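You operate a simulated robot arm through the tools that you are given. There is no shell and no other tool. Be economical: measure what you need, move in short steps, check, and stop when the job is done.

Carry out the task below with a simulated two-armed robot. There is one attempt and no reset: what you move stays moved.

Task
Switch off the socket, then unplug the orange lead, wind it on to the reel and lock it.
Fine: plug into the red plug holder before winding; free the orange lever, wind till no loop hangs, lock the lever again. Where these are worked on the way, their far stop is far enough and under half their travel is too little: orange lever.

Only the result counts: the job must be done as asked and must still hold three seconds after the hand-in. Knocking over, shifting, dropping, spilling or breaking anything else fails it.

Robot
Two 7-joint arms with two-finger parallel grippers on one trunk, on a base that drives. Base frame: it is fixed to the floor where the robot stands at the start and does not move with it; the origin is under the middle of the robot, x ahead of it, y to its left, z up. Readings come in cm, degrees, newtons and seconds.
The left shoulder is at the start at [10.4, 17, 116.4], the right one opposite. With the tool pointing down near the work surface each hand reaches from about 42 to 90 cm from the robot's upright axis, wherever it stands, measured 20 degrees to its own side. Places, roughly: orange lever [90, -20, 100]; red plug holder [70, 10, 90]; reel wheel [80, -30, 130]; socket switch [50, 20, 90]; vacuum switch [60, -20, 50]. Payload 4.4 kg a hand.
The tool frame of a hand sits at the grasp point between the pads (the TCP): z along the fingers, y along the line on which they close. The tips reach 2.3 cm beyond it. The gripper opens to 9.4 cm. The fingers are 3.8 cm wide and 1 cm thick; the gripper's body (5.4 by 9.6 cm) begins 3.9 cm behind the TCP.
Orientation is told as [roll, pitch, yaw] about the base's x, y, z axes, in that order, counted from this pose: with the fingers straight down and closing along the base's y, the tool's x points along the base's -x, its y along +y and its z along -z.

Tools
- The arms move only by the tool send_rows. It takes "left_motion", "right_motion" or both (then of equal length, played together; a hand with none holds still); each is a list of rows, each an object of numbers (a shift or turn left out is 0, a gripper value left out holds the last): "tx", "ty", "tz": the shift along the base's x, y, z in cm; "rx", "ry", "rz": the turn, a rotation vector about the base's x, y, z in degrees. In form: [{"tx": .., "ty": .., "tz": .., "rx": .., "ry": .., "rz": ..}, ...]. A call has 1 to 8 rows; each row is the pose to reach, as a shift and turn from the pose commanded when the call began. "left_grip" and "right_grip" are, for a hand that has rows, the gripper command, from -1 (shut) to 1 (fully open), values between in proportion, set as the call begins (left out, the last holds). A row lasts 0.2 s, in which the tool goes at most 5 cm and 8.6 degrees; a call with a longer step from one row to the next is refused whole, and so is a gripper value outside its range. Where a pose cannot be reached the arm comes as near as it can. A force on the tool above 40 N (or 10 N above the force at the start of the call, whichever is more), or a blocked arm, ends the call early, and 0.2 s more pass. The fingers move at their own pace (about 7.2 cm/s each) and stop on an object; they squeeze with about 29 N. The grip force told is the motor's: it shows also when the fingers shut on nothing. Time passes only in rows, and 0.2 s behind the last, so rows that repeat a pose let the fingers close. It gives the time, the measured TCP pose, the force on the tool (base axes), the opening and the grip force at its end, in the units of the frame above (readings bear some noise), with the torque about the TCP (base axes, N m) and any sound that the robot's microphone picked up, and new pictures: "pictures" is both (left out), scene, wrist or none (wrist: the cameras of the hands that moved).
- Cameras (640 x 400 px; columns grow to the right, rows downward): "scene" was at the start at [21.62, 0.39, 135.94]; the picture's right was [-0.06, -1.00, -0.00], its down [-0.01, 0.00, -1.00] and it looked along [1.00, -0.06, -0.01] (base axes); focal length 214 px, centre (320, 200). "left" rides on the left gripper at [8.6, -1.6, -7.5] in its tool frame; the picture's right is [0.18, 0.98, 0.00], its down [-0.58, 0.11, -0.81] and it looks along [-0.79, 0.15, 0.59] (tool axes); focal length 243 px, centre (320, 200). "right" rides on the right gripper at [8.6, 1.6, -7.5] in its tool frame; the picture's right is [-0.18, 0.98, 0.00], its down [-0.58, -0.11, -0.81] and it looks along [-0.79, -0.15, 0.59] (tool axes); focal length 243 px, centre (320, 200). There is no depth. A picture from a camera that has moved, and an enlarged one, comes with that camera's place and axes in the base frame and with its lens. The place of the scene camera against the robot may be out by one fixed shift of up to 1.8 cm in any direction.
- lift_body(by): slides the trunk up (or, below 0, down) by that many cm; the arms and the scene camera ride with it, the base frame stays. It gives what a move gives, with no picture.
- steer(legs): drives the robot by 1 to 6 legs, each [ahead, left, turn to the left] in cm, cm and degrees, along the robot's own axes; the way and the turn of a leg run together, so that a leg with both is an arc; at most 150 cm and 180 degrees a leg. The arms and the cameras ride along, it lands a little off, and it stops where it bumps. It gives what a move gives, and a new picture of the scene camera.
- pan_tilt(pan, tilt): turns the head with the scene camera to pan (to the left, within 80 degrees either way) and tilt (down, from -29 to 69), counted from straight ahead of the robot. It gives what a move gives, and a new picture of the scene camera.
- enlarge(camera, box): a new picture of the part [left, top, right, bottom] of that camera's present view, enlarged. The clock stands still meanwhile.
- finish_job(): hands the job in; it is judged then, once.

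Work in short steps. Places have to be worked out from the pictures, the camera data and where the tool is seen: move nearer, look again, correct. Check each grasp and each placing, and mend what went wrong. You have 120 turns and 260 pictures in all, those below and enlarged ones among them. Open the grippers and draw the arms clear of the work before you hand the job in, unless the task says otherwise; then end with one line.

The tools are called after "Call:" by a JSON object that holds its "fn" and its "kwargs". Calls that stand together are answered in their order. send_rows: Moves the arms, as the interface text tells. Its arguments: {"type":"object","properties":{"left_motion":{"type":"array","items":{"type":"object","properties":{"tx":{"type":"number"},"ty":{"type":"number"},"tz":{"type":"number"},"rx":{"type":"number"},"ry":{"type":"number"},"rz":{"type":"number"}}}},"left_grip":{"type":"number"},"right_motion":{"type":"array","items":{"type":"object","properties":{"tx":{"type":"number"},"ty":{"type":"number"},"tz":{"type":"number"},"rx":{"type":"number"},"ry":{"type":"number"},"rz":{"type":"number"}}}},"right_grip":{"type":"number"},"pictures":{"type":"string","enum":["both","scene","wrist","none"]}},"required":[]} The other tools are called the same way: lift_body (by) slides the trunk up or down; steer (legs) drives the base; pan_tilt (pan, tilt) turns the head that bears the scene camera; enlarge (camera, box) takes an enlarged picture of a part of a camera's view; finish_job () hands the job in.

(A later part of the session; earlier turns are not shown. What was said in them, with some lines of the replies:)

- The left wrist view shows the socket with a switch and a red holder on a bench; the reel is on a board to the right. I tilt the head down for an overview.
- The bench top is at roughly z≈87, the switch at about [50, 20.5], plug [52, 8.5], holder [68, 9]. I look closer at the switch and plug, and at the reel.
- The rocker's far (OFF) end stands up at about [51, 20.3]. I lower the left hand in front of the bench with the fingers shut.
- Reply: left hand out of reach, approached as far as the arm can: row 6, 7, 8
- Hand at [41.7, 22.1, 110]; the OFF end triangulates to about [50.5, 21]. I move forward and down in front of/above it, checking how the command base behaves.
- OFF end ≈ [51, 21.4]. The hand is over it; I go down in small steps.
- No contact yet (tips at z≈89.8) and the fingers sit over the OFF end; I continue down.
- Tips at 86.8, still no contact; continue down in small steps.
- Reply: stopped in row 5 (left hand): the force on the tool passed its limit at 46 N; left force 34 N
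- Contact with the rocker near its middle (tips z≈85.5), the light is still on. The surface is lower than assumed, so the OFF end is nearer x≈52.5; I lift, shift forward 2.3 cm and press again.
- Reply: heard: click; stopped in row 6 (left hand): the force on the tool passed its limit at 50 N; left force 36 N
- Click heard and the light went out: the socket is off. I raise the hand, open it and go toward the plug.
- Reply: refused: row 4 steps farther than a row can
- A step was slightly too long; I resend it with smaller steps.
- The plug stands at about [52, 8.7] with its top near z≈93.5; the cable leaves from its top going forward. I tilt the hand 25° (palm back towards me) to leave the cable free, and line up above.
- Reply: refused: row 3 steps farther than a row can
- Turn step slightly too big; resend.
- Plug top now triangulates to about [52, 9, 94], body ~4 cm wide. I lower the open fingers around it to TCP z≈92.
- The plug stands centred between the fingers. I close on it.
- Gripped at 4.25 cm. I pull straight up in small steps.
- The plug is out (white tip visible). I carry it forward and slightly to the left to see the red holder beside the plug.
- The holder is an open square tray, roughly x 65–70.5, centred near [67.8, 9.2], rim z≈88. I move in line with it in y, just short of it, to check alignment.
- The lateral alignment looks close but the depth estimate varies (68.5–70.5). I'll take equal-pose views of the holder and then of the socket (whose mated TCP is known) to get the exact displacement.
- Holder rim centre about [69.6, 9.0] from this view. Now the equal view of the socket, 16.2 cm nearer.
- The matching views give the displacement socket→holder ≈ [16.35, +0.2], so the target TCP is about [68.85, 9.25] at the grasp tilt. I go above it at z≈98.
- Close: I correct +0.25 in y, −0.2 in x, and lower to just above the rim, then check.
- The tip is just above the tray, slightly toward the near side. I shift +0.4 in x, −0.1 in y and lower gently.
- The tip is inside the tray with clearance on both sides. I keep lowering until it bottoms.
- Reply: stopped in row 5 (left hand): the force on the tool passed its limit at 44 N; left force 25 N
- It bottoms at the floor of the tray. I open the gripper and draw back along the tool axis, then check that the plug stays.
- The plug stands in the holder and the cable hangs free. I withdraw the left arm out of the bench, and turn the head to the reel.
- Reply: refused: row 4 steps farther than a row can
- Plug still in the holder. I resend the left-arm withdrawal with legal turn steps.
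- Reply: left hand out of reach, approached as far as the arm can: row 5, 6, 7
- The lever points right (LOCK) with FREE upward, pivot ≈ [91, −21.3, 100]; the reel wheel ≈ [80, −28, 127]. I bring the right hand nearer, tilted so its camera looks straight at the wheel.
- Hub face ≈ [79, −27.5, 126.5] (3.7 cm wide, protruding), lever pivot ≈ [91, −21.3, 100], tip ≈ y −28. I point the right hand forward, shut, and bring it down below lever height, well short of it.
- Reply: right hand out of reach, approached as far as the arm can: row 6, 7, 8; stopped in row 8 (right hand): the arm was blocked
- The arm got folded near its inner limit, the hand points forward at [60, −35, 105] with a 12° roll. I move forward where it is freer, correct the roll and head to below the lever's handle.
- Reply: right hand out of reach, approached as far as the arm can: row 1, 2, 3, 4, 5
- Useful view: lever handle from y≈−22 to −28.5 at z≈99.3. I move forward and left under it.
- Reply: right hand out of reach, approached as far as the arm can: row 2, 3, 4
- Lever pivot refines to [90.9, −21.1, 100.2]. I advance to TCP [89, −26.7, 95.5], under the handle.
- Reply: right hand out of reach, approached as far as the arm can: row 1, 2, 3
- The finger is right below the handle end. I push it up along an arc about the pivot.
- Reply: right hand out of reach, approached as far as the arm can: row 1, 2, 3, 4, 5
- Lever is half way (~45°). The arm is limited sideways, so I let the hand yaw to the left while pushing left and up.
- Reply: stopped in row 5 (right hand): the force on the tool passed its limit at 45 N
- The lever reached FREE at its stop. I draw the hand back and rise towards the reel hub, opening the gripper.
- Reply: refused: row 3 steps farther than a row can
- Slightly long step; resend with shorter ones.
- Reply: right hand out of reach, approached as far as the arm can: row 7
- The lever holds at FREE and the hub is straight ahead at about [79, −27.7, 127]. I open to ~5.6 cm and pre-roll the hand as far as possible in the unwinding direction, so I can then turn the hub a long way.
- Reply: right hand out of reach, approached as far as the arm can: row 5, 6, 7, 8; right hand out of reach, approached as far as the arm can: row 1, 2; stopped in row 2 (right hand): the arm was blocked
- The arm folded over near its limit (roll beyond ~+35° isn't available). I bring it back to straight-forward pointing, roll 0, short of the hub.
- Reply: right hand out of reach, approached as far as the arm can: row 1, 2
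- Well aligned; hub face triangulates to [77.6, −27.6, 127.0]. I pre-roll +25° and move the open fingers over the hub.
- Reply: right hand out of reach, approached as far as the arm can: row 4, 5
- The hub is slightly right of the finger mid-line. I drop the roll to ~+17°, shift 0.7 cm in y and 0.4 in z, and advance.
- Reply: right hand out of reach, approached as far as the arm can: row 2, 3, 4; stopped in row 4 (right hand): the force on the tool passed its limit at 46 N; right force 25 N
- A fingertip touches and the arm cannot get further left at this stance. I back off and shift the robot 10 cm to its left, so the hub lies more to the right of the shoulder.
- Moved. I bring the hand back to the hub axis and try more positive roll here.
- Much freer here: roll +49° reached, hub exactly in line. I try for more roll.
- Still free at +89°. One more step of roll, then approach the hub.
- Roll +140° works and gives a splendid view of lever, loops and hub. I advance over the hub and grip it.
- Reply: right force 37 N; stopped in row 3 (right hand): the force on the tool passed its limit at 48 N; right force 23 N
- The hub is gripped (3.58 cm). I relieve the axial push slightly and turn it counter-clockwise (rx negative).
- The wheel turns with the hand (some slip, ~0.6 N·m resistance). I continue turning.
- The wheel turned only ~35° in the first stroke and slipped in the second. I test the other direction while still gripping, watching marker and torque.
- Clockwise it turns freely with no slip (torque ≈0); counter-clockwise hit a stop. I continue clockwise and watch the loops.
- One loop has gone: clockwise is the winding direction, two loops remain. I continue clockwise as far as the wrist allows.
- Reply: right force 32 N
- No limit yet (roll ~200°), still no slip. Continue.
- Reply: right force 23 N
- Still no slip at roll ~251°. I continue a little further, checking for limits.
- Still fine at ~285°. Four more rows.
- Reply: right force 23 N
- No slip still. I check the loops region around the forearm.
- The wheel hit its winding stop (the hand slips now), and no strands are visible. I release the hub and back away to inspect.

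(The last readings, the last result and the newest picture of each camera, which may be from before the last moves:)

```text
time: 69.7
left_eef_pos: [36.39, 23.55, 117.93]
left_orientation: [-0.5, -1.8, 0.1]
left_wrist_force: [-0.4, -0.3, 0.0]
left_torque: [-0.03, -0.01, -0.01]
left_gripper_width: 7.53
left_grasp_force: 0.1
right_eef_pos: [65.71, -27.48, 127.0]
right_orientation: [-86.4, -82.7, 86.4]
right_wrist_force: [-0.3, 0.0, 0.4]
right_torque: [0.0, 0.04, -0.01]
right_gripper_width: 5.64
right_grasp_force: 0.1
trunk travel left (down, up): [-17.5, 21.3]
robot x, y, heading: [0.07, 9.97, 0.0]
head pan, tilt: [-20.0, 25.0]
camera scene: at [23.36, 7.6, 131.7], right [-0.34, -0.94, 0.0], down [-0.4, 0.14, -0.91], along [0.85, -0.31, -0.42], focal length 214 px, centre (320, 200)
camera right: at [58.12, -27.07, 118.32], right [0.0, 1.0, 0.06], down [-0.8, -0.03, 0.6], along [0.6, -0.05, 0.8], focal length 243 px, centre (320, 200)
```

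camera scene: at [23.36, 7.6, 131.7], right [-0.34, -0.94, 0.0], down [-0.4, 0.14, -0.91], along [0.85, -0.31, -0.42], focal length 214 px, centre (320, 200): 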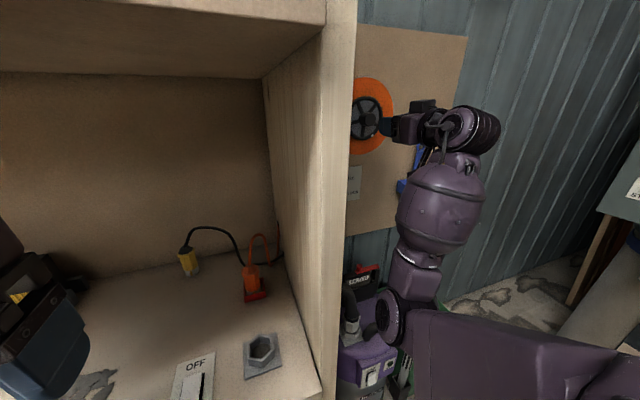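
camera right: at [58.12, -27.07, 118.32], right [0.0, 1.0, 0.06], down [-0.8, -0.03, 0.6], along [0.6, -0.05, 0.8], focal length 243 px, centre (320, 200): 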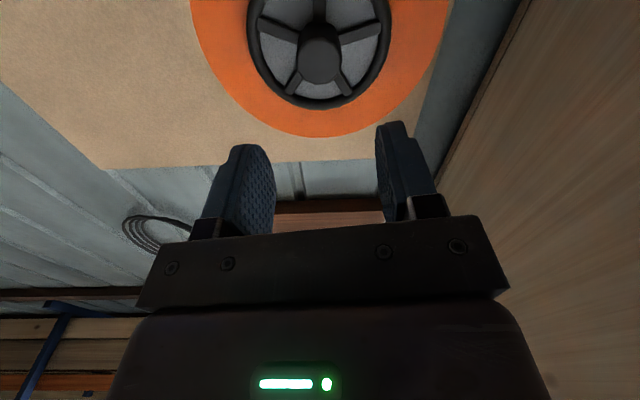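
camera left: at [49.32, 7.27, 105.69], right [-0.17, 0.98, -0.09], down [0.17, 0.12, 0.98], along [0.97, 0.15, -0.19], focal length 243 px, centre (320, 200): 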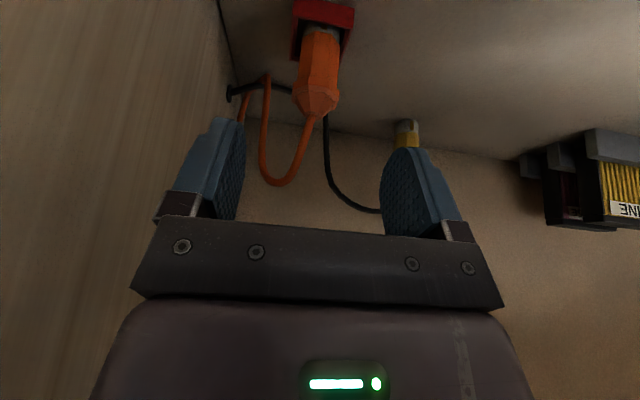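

The loops appear gone. I unwind the wrist in free space (back to roll ≈0) so the arm is in its well-behaved posture for the lever, then look.

Call:
{"fn": "send_rows", "kwargs": {"right_motion": [{"rx": -8.5}, {"rx": -17}, {"rx": -25.5}, {"rx": -34}, {"rx": -42.5}, {"rx": -51}, {"rx": -59.5}, {"rx": -68}], "right_grip": -1, "pictures": "none"}}

Call:
{"fn": "send_rows", "kwargs": {"right_motion": [{"rx": -8.5}, {"rx": -17}, {"rx": -25.5}, {"rx": -34}, {"rx": -42.5}, {"rx": -51}, {"rx": -59.5}, {"rx": -68}], "pictures": "none"}}

Call:
{"fn": "send_rows", "kwargs": {"right_motion": [{"rx": -8.5}, {"rx": -17}, {"rx": -25.5}, {"rx": -34}, {"rx": -42.5}, {"rx": -51}, {"rx": -59.5}, {"rx": -68}], "pictures": "both"}}

```text
time: 71.5
left_eef_pos: [36.52, 23.51, 117.74]
left_orientation: [-0.5, -1.7, 0.2]
left_wrist_force: [-0.3, -0.1, 0.5]
left_torque: [-0.01, 0.0, -0.02]
left_gripper_width: 7.51
left_grasp_force: 0.1
right_eef_pos: [65.89, -27.4, 126.95]
right_orientation: [-89.9, -14.6, 89.5]
right_wrist_force: [-0.6, -0.4, 0.3]
right_torque: [0.01, -0.03, 0.0]
right_gripper_width: 0.0
right_grasp_force: 29.3
trunk travel left (down, up): [-17.5, 21.3]
robot x, y, heading: [-0.16, 9.85, 0.0]
head pan, tilt: [-20.0, 25.0]
```

```text
time: 73.3
left_eef_pos: [36.49, 23.44, 117.78]
left_orientation: [-0.5, -1.6, 0.1]
left_wrist_force: [-0.2, 0.1, 0.8]
left_torque: [-0.01, 0.04, 0.03]
left_gripper_width: 7.55
left_grasp_force: 0.0
right_eef_pos: [66.05, -27.46, 127.07]
right_orientation: [-90.6, 53.4, 89.2]
right_wrist_force: [-0.8, -0.5, 0.2]
right_torque: [-0.02, 0.02, 0.04]
right_gripper_width: 0.02
right_grasp_force: 28.8
trunk travel left (down, up): [-17.5, 21.3]
robot x, y, heading: [0.08, 9.77, 0.0]
head pan, tilt: [-20.0, 25.0]
```

```text
time: 75.1
left_eef_pos: [36.59, 23.53, 117.79]
left_orientation: [-0.4, -1.7, 0.1]
left_wrist_force: [-0.3, 1.0, 0.3]
left_torque: [0.0, -0.03, -0.01]
left_gripper_width: 7.52
left_grasp_force: 0.1
right_eef_pos: [65.92, -27.49, 127.05]
right_orientation: [90.9, 58.4, -89.1]
right_wrist_force: [0.8, -0.7, 0.0]
right_torque: [0.04, -0.01, -0.01]
right_gripper_width: 0.0
right_grasp_force: 28.7
trunk travel left (down, up): [-17.5, 21.3]
robot x, y, heading: [-0.4, 9.95, 0.2]
head pan, tilt: [-20.0, 25.0]
camera scene: at [23.41, 7.6, 131.68], right [-0.34, -0.94, 0.0], down [-0.4, 0.14, -0.91], along [0.85, -0.31, -0.42], focal length 214 px, centre (320, 200)
camera right: at [58.42, -24.36, 135.11], right [0.0, -0.93, 0.36], down [-0.8, -0.21, -0.56], along [0.6, -0.28, -0.75], focal length 243 px, centre (320, 200)
```

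scene: 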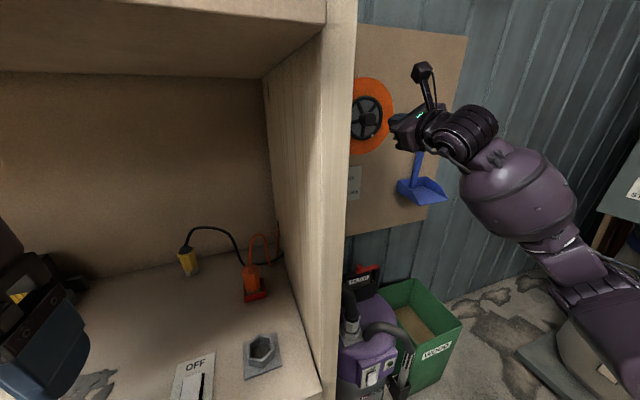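
right: 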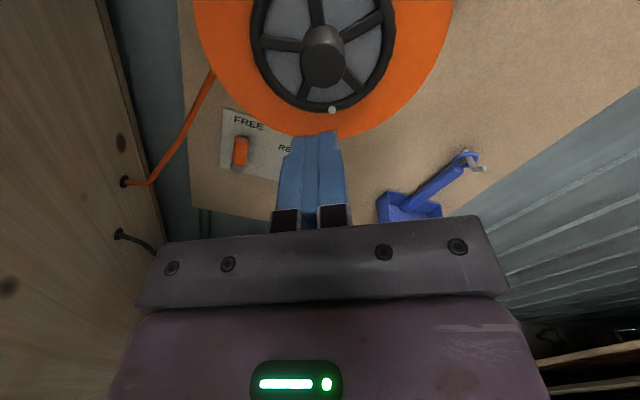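

All loops are gone; lever still at FREE. I roll back to 0 and lower the hand in front of the lever, to grip its handle from the front and swing it to LOCK.

Call:
{"fn": "send_rows", "kwargs": {"right_motion": [{"rx": -8.5}, {"rx": -17}, {"rx": -25.5}, {"rx": -34}, {"rx": -42.5}, {"rx": -51}, {"rx": -59.5}, {"rx": -68}], "right_grip": -1, "pictures": "none"}}

Call:
{"fn": "send_rows", "kwargs": {"right_motion": [{"rx": -8.5}, {"rx": -17}, {"rx": -25.5}, {"rx": -34}, {"rx": -42.5}, {"rx": -51}, {"rx": -59.5}, {"rx": -68}], "pictures": "none"}}

Call:
{"fn": "send_rows", "kwargs": {"right_motion": [{"tx": 1, "ty": 1, "tz": -4, "rx": -6}, {"tx": 2, "ty": 2, "tz": -8, "rx": -12}, {"tx": 3, "ty": 3, "tz": -12, "rx": -12}, {"tx": 4, "ty": 4, "tz": -16, "rx": -12}, {"tx": 5, "ty": 5, "tz": -19, "rx": -12}, {"tx": 6, "ty": 6, "tz": -22, "rx": -12}], "right_grip": 0.1, "pictures": "both"}}

```text
time: 76.9
left_eef_pos: [36.5, 23.45, 117.87]
left_orientation: [-0.5, -1.7, 0.1]
left_wrist_force: [-0.3, 0.2, 0.6]
left_torque: [0.02, 0.01, 0.02]
left_gripper_width: 7.5
left_grasp_force: 0.1
right_eef_pos: [65.96, -27.47, 126.86]
right_orientation: [90.0, -9.5, -89.6]
right_wrist_force: [-0.5, -0.3, 0.1]
right_torque: [0.03, 0.0, 0.0]
right_gripper_width: 0.01
right_grasp_force: 28.4
trunk travel left (down, up): [-17.5, 21.3]
robot x, y, heading: [-0.32, 10.22, -0.2]
head pan, tilt: [-20.0, 25.0]
```

```text
time: 78.7
left_eef_pos: [36.62, 23.5, 117.84]
left_orientation: [-0.5, -1.7, 0.1]
left_wrist_force: [-1.2, -0.1, 0.0]
left_torque: [0.01, -0.02, 0.02]
left_gripper_width: 7.51
left_grasp_force: 0.1
right_eef_pos: [65.98, -27.47, 127.06]
right_orientation: [88.0, -77.5, -87.8]
right_wrist_force: [0.0, 0.4, 0.2]
right_torque: [0.03, 0.01, 0.01]
right_gripper_width: 0.0
right_grasp_force: 29.4
trunk travel left (down, up): [-17.5, 21.3]
robot x, y, heading: [-0.31, 9.82, -0.3]
head pan, tilt: [-20.0, 25.0]
```

```text
time: 80.1
left_eef_pos: [36.58, 23.6, 117.86]
left_orientation: [-0.6, -1.9, 0.1]
left_wrist_force: [-0.5, 0.5, 0.1]
left_torque: [-0.04, 0.01, 0.01]
left_gripper_width: 7.54
left_grasp_force: 0.1
right_eef_pos: [69.87, -23.63, 105.26]
right_orientation: [42.3, -88.5, -39.7]
right_wrist_force: [-0.5, 0.8, 0.2]
right_torque: [-0.01, 0.01, -0.08]
right_gripper_width: 5.19
right_grasp_force: 0.1
right hand out of reach, approached as far as the arm can: row 3, 4, 5, 6
trunk travel left (down, up): [-17.5, 21.3]
robot x, y, heading: [-0.27, 9.84, -0.1]
head pan, tilt: [-20.0, 25.0]
camera scene: at [23.32, 7.69, 131.72], right [-0.34, -0.94, 0.0], down [-0.4, 0.14, -0.91], along [0.85, -0.31, -0.42], focal length 214 px, centre (320, 200)
camera right: at [62.29, -22.18, 96.84], right [-0.04, 0.98, 0.2], down [-0.79, -0.16, 0.59], along [0.61, -0.13, 0.78], focal length 243 px, centre (320, 200)
```

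scene: 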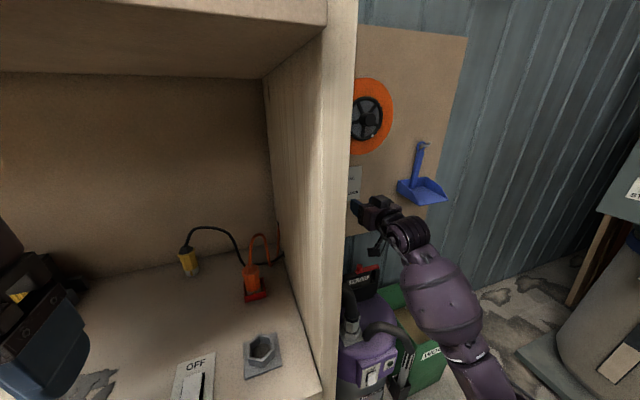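
right: 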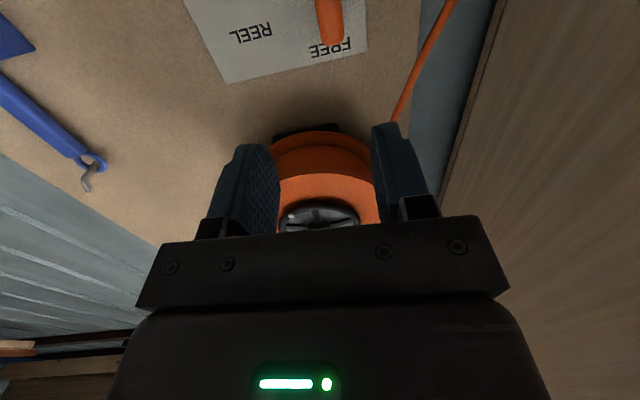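

Lever tip at about [90, −21.5, 106.7]. I advance toward the handle, with the lever between the open fingers.

Call:
{"fn": "send_rows", "kwargs": {"right_motion": [{"tx": 4, "ty": 1}, {"tx": 8, "ty": 2.1}, {"tx": 12, "ty": 2.1}, {"tx": 12, "ty": 2.1}], "pictures": "wrist"}}

```text
time: 81.1
left_eef_pos: [36.27, 23.5, 118.04]
left_orientation: [-0.5, -1.8, 0.0]
left_wrist_force: [-0.8, 0.0, -0.4]
left_torque: [0.01, -0.05, -0.01]
left_gripper_width: 7.53
left_grasp_force: 0.0
right_eef_pos: [77.94, -23.86, 100.97]
right_orientation: [63.4, -88.3, -60.3]
right_wrist_force: [0.2, 0.3, 0.7]
right_torque: [0.07, 0.05, 0.05]
right_gripper_width: 5.15
right_grasp_force: 0.1
right hand out of reach, approached as far as the arm can: row 1, 2, 3, 4
trunk travel left (down, up): [-17.5, 21.3]
robot x, y, heading: [-0.14, 10.17, 0.1]
head pan, tilt: [-20.0, 25.0]
camera right: at [70.4, -22.42, 92.51], right [-0.05, 0.98, 0.21], down [-0.79, -0.17, 0.59], along [0.61, -0.14, 0.78], focal length 243 px, centre (320, 200)
```

right: 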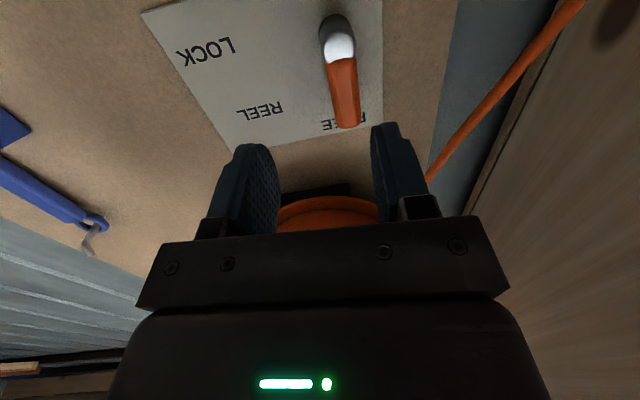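

The arm is again limited at roll 0; the earlier fix helped, so I back off a little and shift the robot another 8 cm left.

Call:
{"fn": "send_rows", "kwargs": {"right_motion": [{"tx": -4, "ty": -2, "tz": 1}, {"tx": -7, "ty": -4, "tz": 2}], "pictures": "none"}}

Call:
{"fn": "steer", "kwargs": {"legs": [[0, 8, 0]]}}

Call:
{"fn": "send_rows", "kwargs": {"right_motion": [{"tx": 3, "ty": -1}, {"tx": 6, "ty": -1, "tz": 1}, {"tx": 9, "ty": -1, "tz": 1.5}], "pictures": "wrist"}}

```text
time: 81.7
left_eef_pos: [36.48, 23.57, 117.81]
left_orientation: [-0.5, -1.8, 0.1]
left_wrist_force: [-0.6, -0.4, 0.2]
left_torque: [0.0, 0.01, 0.0]
left_gripper_width: 7.53
left_grasp_force: 0.0
right_eef_pos: [71.25, -27.69, 102.49]
right_orientation: [60.1, -88.1, -56.9]
right_wrist_force: [0.7, 0.3, 0.2]
right_torque: [0.02, 0.0, -0.01]
right_gripper_width: 5.17
right_grasp_force: 0.1
trunk travel left (down, up): [-17.5, 21.3]
robot x, y, heading: [-0.15, 9.78, 0.0]
head pan, tilt: [-20.0, 25.0]
```

```text
time: 83.1
left_eef_pos: [36.46, 31.46, 117.83]
left_orientation: [-0.6, -1.7, 0.2]
left_wrist_force: [0.4, 0.5, -0.3]
left_torque: [0.02, -0.01, 0.01]
left_gripper_width: 7.52
left_grasp_force: 0.1
right_eef_pos: [71.51, -19.8, 102.58]
right_orientation: [58.7, -88.1, -55.5]
right_wrist_force: [-0.1, -0.7, -0.3]
right_torque: [0.03, -0.02, 0.02]
right_gripper_width: 5.17
right_grasp_force: 0.0
trunk travel left (down, up): [-17.5, 21.3]
robot x, y, heading: [0.01, 17.85, 0.1]
head pan, tilt: [-20.0, 25.0]
camera scene: at [23.43, 15.57, 131.67], right [-0.34, -0.94, 0.0], down [-0.4, 0.14, -0.91], along [0.85, -0.31, -0.42], focal length 214 px, centre (320, 200)
```

scene: 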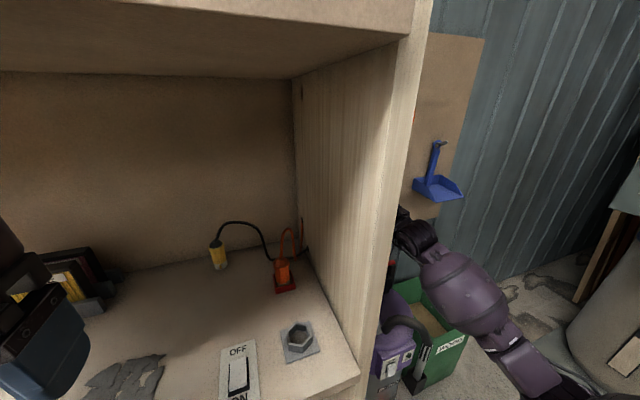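

```text
time: 83.9
left_eef_pos: [36.59, 31.48, 117.81]
left_orientation: [-0.5, -1.7, 0.2]
left_wrist_force: [0.0, 0.1, 0.3]
left_torque: [-0.01, -0.04, 0.0]
left_gripper_width: 7.52
left_grasp_force: 0.1
right_eef_pos: [80.52, -20.64, 104.24]
right_orientation: [59.0, -88.1, -55.7]
right_wrist_force: [0.1, -0.5, 0.4]
right_torque: [-0.01, -0.05, -0.03]
right_gripper_width: 5.19
right_grasp_force: 0.1
trunk travel left (down, up): [-17.5, 21.3]
robot x, y, heading: [-0.24, 17.67, 0.1]
head pan, tilt: [-20.0, 25.0]
camera right: at [72.87, -19.22, 95.75], right [-0.05, 0.98, 0.21], down [-0.79, -0.17, 0.59], along [0.61, -0.14, 0.78], focal length 243 px, centre (320, 200)
```

right: 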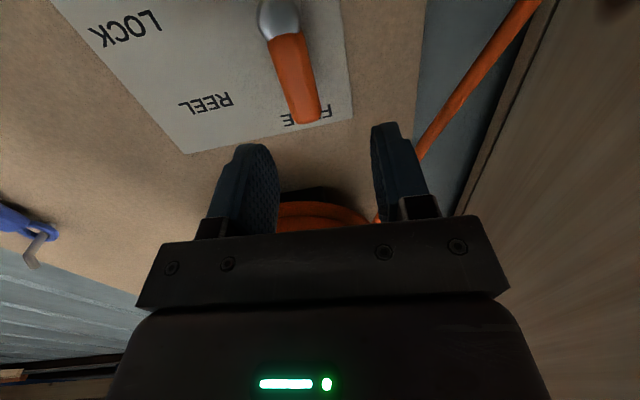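

Now fully reachable. Lever tip at y≈−21.6; I shift −0.9 in y and advance so the handle is between the fingers.

Call:
{"fn": "send_rows", "kwargs": {"right_motion": [{"tx": 2, "ty": -0.9, "tz": 0.3}, {"tx": 5, "ty": -0.9, "tz": 0.3}, {"tx": 7.5, "ty": -0.9, "tz": 0.3}, {"tx": 9, "ty": -0.9, "tz": 0.3}], "pictures": "wrist"}}

```text
time: 84.9
left_eef_pos: [36.47, 31.41, 117.79]
left_orientation: [-0.4, -1.7, 0.3]
left_wrist_force: [-0.5, -0.4, -0.2]
left_torque: [0.02, 0.0, 0.05]
left_gripper_width: 7.55
left_grasp_force: 0.1
right_eef_pos: [89.5, -21.71, 104.6]
right_orientation: [59.8, -88.0, -56.5]
right_wrist_force: [-0.5, 1.0, -0.8]
right_torque: [0.0, -0.03, 0.0]
right_gripper_width: 5.18
right_grasp_force: 0.1
trunk travel left (down, up): [-17.5, 21.3]
robot x, y, heading: [-0.06, 17.54, 0.3]
head pan, tilt: [-20.0, 25.0]
camera right: at [81.81, -20.28, 95.97], right [-0.05, 0.98, 0.21], down [-0.79, -0.17, 0.59], along [0.61, -0.14, 0.78], focal length 243 px, centre (320, 200)
```

right: 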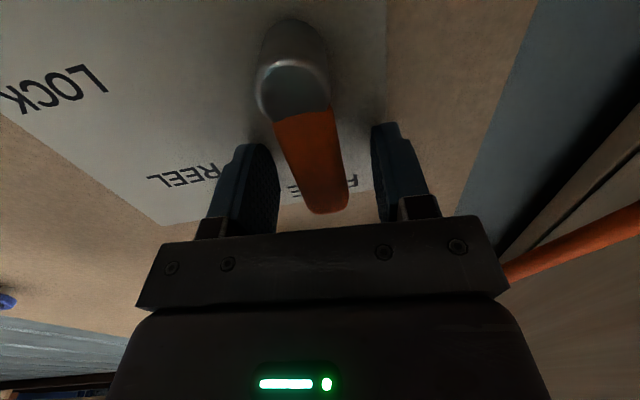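

The handle is between the fingers. I close on it, then swing it on its arc about the pivot (r≈4.4 cm) with the hand rolling along.

Call:
{"fn": "send_rows", "kwargs": {"right_motion": [{}, {}, {}], "right_grip": -1, "pictures": "none"}}

Call:
{"fn": "send_rows", "kwargs": {"right_motion": [{"ty": -0.65, "tz": -0.05, "rx": 8.5}, {"ty": -1.29, "tz": -0.19, "rx": 17}, {"ty": -1.89, "tz": -0.43, "rx": 25.5}, {"ty": -2.46, "tz": -0.75, "rx": 34}, {"ty": -2.97, "tz": -1.16, "rx": 42.5}, {"ty": -3.42, "tz": -1.63, "rx": 51}, {"ty": -3.79, "tz": -2.17, "rx": 59.5}, {"ty": -4.08, "tz": -2.75, "rx": 68}], "pictures": "wrist"}}

```text
time: 85.7
left_eef_pos: [36.6, 31.46, 117.79]
left_orientation: [-0.6, -1.7, 0.3]
left_wrist_force: [-0.5, -0.2, -0.8]
left_torque: [-0.02, -0.01, -0.03]
left_gripper_width: 7.49
left_grasp_force: 0.1
right_eef_pos: [89.41, -21.84, 104.5]
right_orientation: [58.8, -88.1, -55.6]
right_wrist_force: [2.7, -3.1, 0.7]
right_torque: [-0.17, 0.1, -0.78]
right_gripper_width: 2.44
right_grasp_force: 45.2
trunk travel left (down, up): [-17.5, 21.3]
robot x, y, heading: [0.01, 17.61, 0.3]
head pan, tilt: [-20.0, 25.0]
```

```text
time: 87.5
left_eef_pos: [36.57, 31.47, 117.86]
left_orientation: [-0.5, -1.7, 0.1]
left_wrist_force: [-0.4, -0.3, 0.4]
left_torque: [0.01, -0.02, 0.0]
left_gripper_width: 7.52
left_grasp_force: 0.1
right_eef_pos: [89.4, -25.99, 101.46]
right_orientation: [92.7, -20.2, -89.0]
right_wrist_force: [12.7, -8.3, 5.0]
right_torque: [0.06, 0.69, 0.0]
right_gripper_width: 2.45
right_grasp_force: 45.1
trunk travel left (down, up): [-17.5, 21.3]
robot x, y, heading: [0.04, 17.53, 0.4]
head pan, tilt: [-20.0, 25.0]
camera right: at [81.78, -17.45, 99.68], right [-0.05, 0.17, 0.98], down [-0.79, -0.61, 0.06], along [0.61, -0.77, 0.16], focal length 243 px, centre (320, 200)
```

right: 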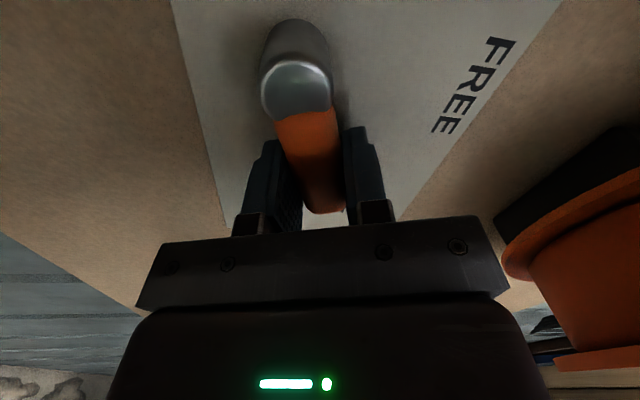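

The lever follows the grip; I complete the arc to the LOCK stop, with slight overshoot until force or angle shows the stop.

Call:
{"fn": "send_rows", "kwargs": {"right_motion": [{"ty": -0.2, "tz": -0.62, "rx": 8.5}, {"ty": -0.3, "tz": -1.27, "rx": 17}, {"ty": -0.31, "tz": -1.88, "rx": 25}, {"ty": -0.28, "tz": -2.2, "rx": 29}], "pictures": "wrist"}}

```text
time: 88.5
left_eef_pos: [36.6, 31.53, 117.85]
left_orientation: [-0.7, -1.7, 0.3]
left_wrist_force: [0.6, -0.2, 0.2]
left_torque: [-0.01, 0.02, -0.01]
left_gripper_width: 7.51
left_grasp_force: 0.0
right_eef_pos: [89.39, -25.93, 99.79]
right_orientation: [93.8, 8.4, -88.8]
right_wrist_force: [17.7, -6.7, 15.9]
right_torque: [-2.26, 0.8, 0.5]
right_gripper_width: 2.9
right_grasp_force: 44.9
trunk travel left (down, up): [-17.5, 21.3]
robot x, y, heading: [-0.35, 17.57, 0.1]
head pan, tilt: [-20.0, 25.0]
camera right: at [81.75, -17.75, 102.19], right [-0.06, -0.33, 0.94], down [-0.79, -0.57, -0.25], along [0.62, -0.76, -0.22], focal length 243 px, centre (320, 200)
```

right: 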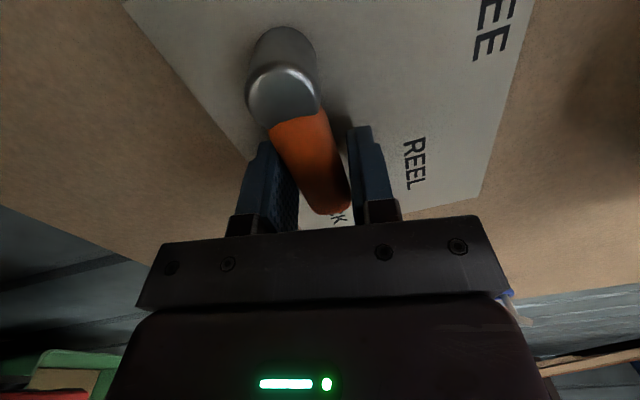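

The lever is hard against its LOCK stop (torque −2.3 N·m). I open the gripper and retreat straight back.

Call:
{"fn": "send_rows", "kwargs": {"right_motion": [{}, {}, {}], "right_grip": 0.2, "pictures": "none"}}

Call:
{"fn": "send_rows", "kwargs": {"right_motion": [{"tx": -4}, {"tx": -8}, {"tx": -12}, {"tx": -16}], "pictures": "wrist"}}

```text
time: 89.3
left_eef_pos: [36.49, 31.44, 117.88]
left_orientation: [-0.5, -1.7, 0.3]
left_wrist_force: [0.9, -0.2, -0.4]
left_torque: [0.0, -0.02, 0.0]
left_gripper_width: 7.52
left_grasp_force: 0.1
right_eef_pos: [89.31, -26.1, 99.31]
right_orientation: [93.3, 8.6, -88.8]
right_wrist_force: [0.6, 0.0, -0.8]
right_torque: [0.0, -0.02, -0.04]
right_gripper_width: 5.66
right_grasp_force: 0.1
trunk travel left (down, up): [-17.5, 21.3]
robot x, y, heading: [0.17, 17.93, 0.2]
head pan, tilt: [-20.0, 25.0]
```

```text
time: 90.3
left_eef_pos: [36.45, 31.37, 117.89]
left_orientation: [-0.6, -1.7, 0.1]
left_wrist_force: [0.4, -0.2, 0.7]
left_torque: [-0.01, 0.01, -0.01]
left_gripper_width: 7.54
left_grasp_force: 0.2
right_eef_pos: [73.12, -25.84, 99.4]
right_orientation: [93.5, 8.5, -88.8]
right_wrist_force: [0.1, -0.3, -0.1]
right_torque: [0.01, 0.04, -0.02]
right_gripper_width: 5.63
right_grasp_force: 0.0
trunk travel left (down, up): [-17.5, 21.3]
robot x, y, heading: [0.04, 17.69, 0.0]
head pan, tilt: [-20.0, 25.0]
camera right: at [65.52, -17.63, 101.82], right [-0.05, -0.33, 0.94], down [-0.79, -0.57, -0.24], along [0.61, -0.76, -0.23], focal length 243 px, centre (320, 200)
```

right: 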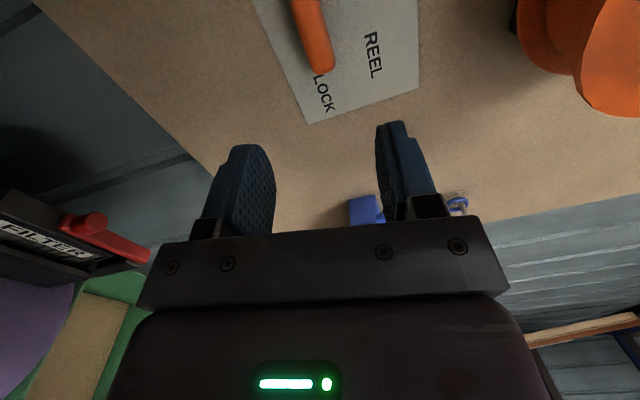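

Lever points at LOCK. I draw the arm back, then drive back right for a final look at everything.

Call:
{"fn": "send_rows", "kwargs": {"right_motion": [{"tx": -3, "ty": -3, "tz": 2}, {"tx": -5, "ty": -6, "tz": 5}, {"tx": -7, "ty": -9, "tz": 8}], "right_grip": 1, "pictures": "none"}}

Call:
{"fn": "steer", "kwargs": {"legs": [[0, -18, 0]]}}

Call:
{"fn": "enlarge", "kwargs": {"camera": "scene", "box": [180, 60, 480, 320]}}

```text
time: 91.1
left_eef_pos: [36.46, 31.43, 117.93]
left_orientation: [-0.5, -1.8, 0.2]
left_wrist_force: [-0.4, 0.1, 0.0]
left_torque: [0.0, -0.01, 0.01]
left_gripper_width: 7.53
left_grasp_force: 0.2
right_eef_pos: [66.35, -35.19, 107.67]
right_orientation: [93.5, 8.5, -88.9]
right_wrist_force: [0.2, 1.0, 0.4]
right_torque: [0.02, 0.03, -0.02]
right_gripper_width: 9.39
right_grasp_force: 0.1
trunk travel left (down, up): [-17.5, 21.3]
robot x, y, heading: [0.18, 17.68, 0.2]
head pan, tilt: [-20.0, 25.0]
```

```text
time: 93.3
left_eef_pos: [36.61, 13.65, 117.86]
left_orientation: [-0.5, -1.7, 0.3]
left_wrist_force: [0.2, -0.6, 0.8]
left_torque: [-0.01, 0.01, 0.0]
left_gripper_width: 7.52
left_grasp_force: 0.1
right_eef_pos: [66.52, -52.8, 107.44]
right_orientation: [93.3, 8.6, -88.9]
right_wrist_force: [-0.8, -0.5, 0.6]
right_torque: [-0.04, 0.02, -0.01]
right_gripper_width: 9.41
right_grasp_force: 0.0
trunk travel left (down, up): [-17.5, 21.3]
robot x, y, heading: [-0.05, 0.0, 0.3]
head pan, tilt: [-20.0, 25.0]
camera scene: at [23.49, -2.3, 131.67], right [-0.34, -0.94, 0.0], down [-0.4, 0.14, -0.91], along [0.85, -0.31, -0.42], focal length 214 px, centre (320, 200)
```

scene: 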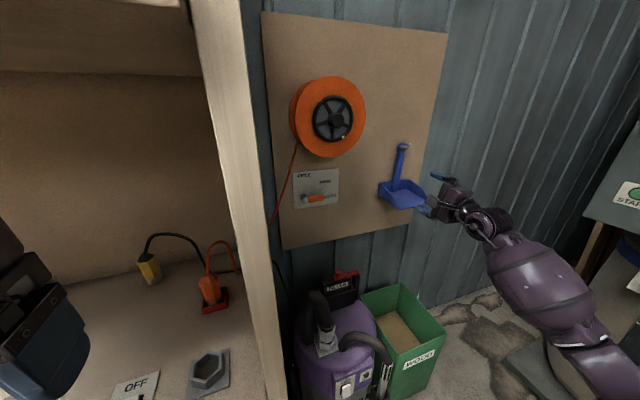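

```text
1.54 times, centred on (330, 190) of scene
camera zoom: at [23.49, -2.3, 131.67], right [-0.34, -0.94, 0.0], down [-0.4, 0.14, -0.91], along [0.85, -0.31, -0.42], focal length 330 px, centre (305, 215)
```

zoom: 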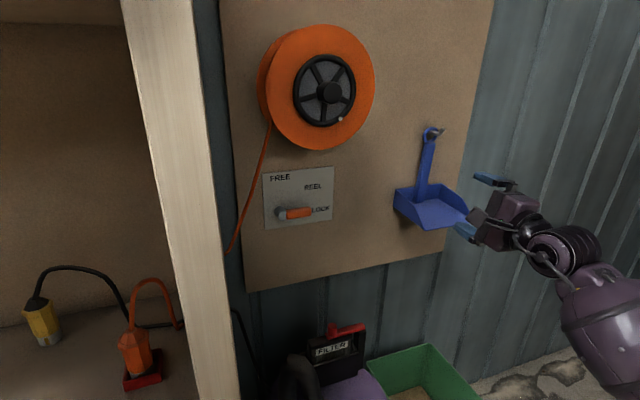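

No loop hangs, lever at LOCK, plug in the red holder, switch off, scoop untouched. I draw the right hand a bit further back from the wall and confirm the switch and plug.

Call:
{"fn": "send_rows", "kwargs": {"right_motion": [{"tx": -3, "tz": 1}, {"tx": -6, "tz": 2}], "pictures": "none"}}

Call:
{"fn": "pan_tilt", "kwargs": {"pan": 5, "tilt": 50}}

```text
time: 93.9
left_eef_pos: [36.47, 13.75, 117.81]
left_orientation: [-0.5, -1.7, 0.4]
left_wrist_force: [0.5, -0.5, 0.4]
left_torque: [0.04, 0.02, -0.02]
left_gripper_width: 7.54
left_grasp_force: 0.0
right_eef_pos: [60.67, -52.8, 109.68]
right_orientation: [93.4, 8.7, -88.8]
right_wrist_force: [-0.3, -0.7, -0.7]
right_torque: [-0.01, -0.01, 0.0]
right_gripper_width: 9.39
right_grasp_force: 0.1
trunk travel left (down, up): [-17.5, 21.3]
robot x, y, heading: [-0.4, -0.12, 0.1]
head pan, tilt: [-20.0, 25.0]
```

```text
time: 94.8
left_eef_pos: [36.62, 13.84, 117.74]
left_orientation: [-0.5, -1.7, 0.3]
left_wrist_force: [0.0, 0.4, -0.3]
left_torque: [-0.02, -0.01, 0.01]
left_gripper_width: 7.51
left_grasp_force: 0.1
right_eef_pos: [60.77, -52.66, 109.66]
right_orientation: [93.5, 8.6, -88.8]
right_wrist_force: [-0.1, 0.2, -0.5]
right_torque: [0.0, 0.0, 0.0]
right_gripper_width: 9.39
right_grasp_force: 0.0
trunk travel left (down, up): [-17.5, 21.3]
robot x, y, heading: [-0.23, -0.02, 0.1]
head pan, tilt: [5.0, 50.0]
camera scene: at [22.49, 1.55, 127.93], right [0.09, -1.0, 0.0], down [-0.76, -0.07, -0.64], along [0.64, 0.06, -0.77], focal length 214 px, centre (320, 200)
```

scene: 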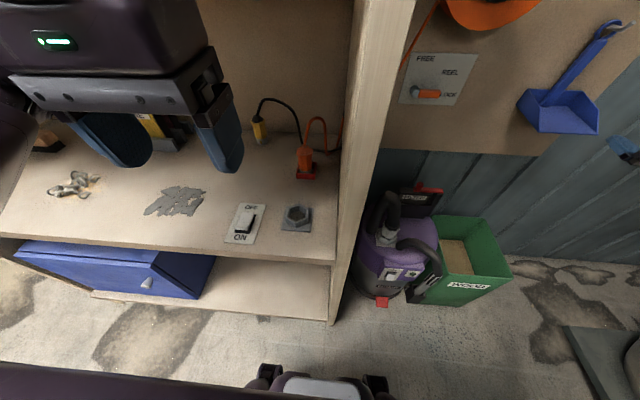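

Everything is in place: socket off, plug standing in the holder, reel wound, lever locked, arms clear. I hand in.

Call:
{"fn": "finish_job", "kwargs": {}}

```text
The job is handed in.
```

The socket is off, the orange plug is in the red holder, the lead is wound on to the reel with no loop hanging, and the orange lever is back at LOCK. The job is handed in; no result has come back.
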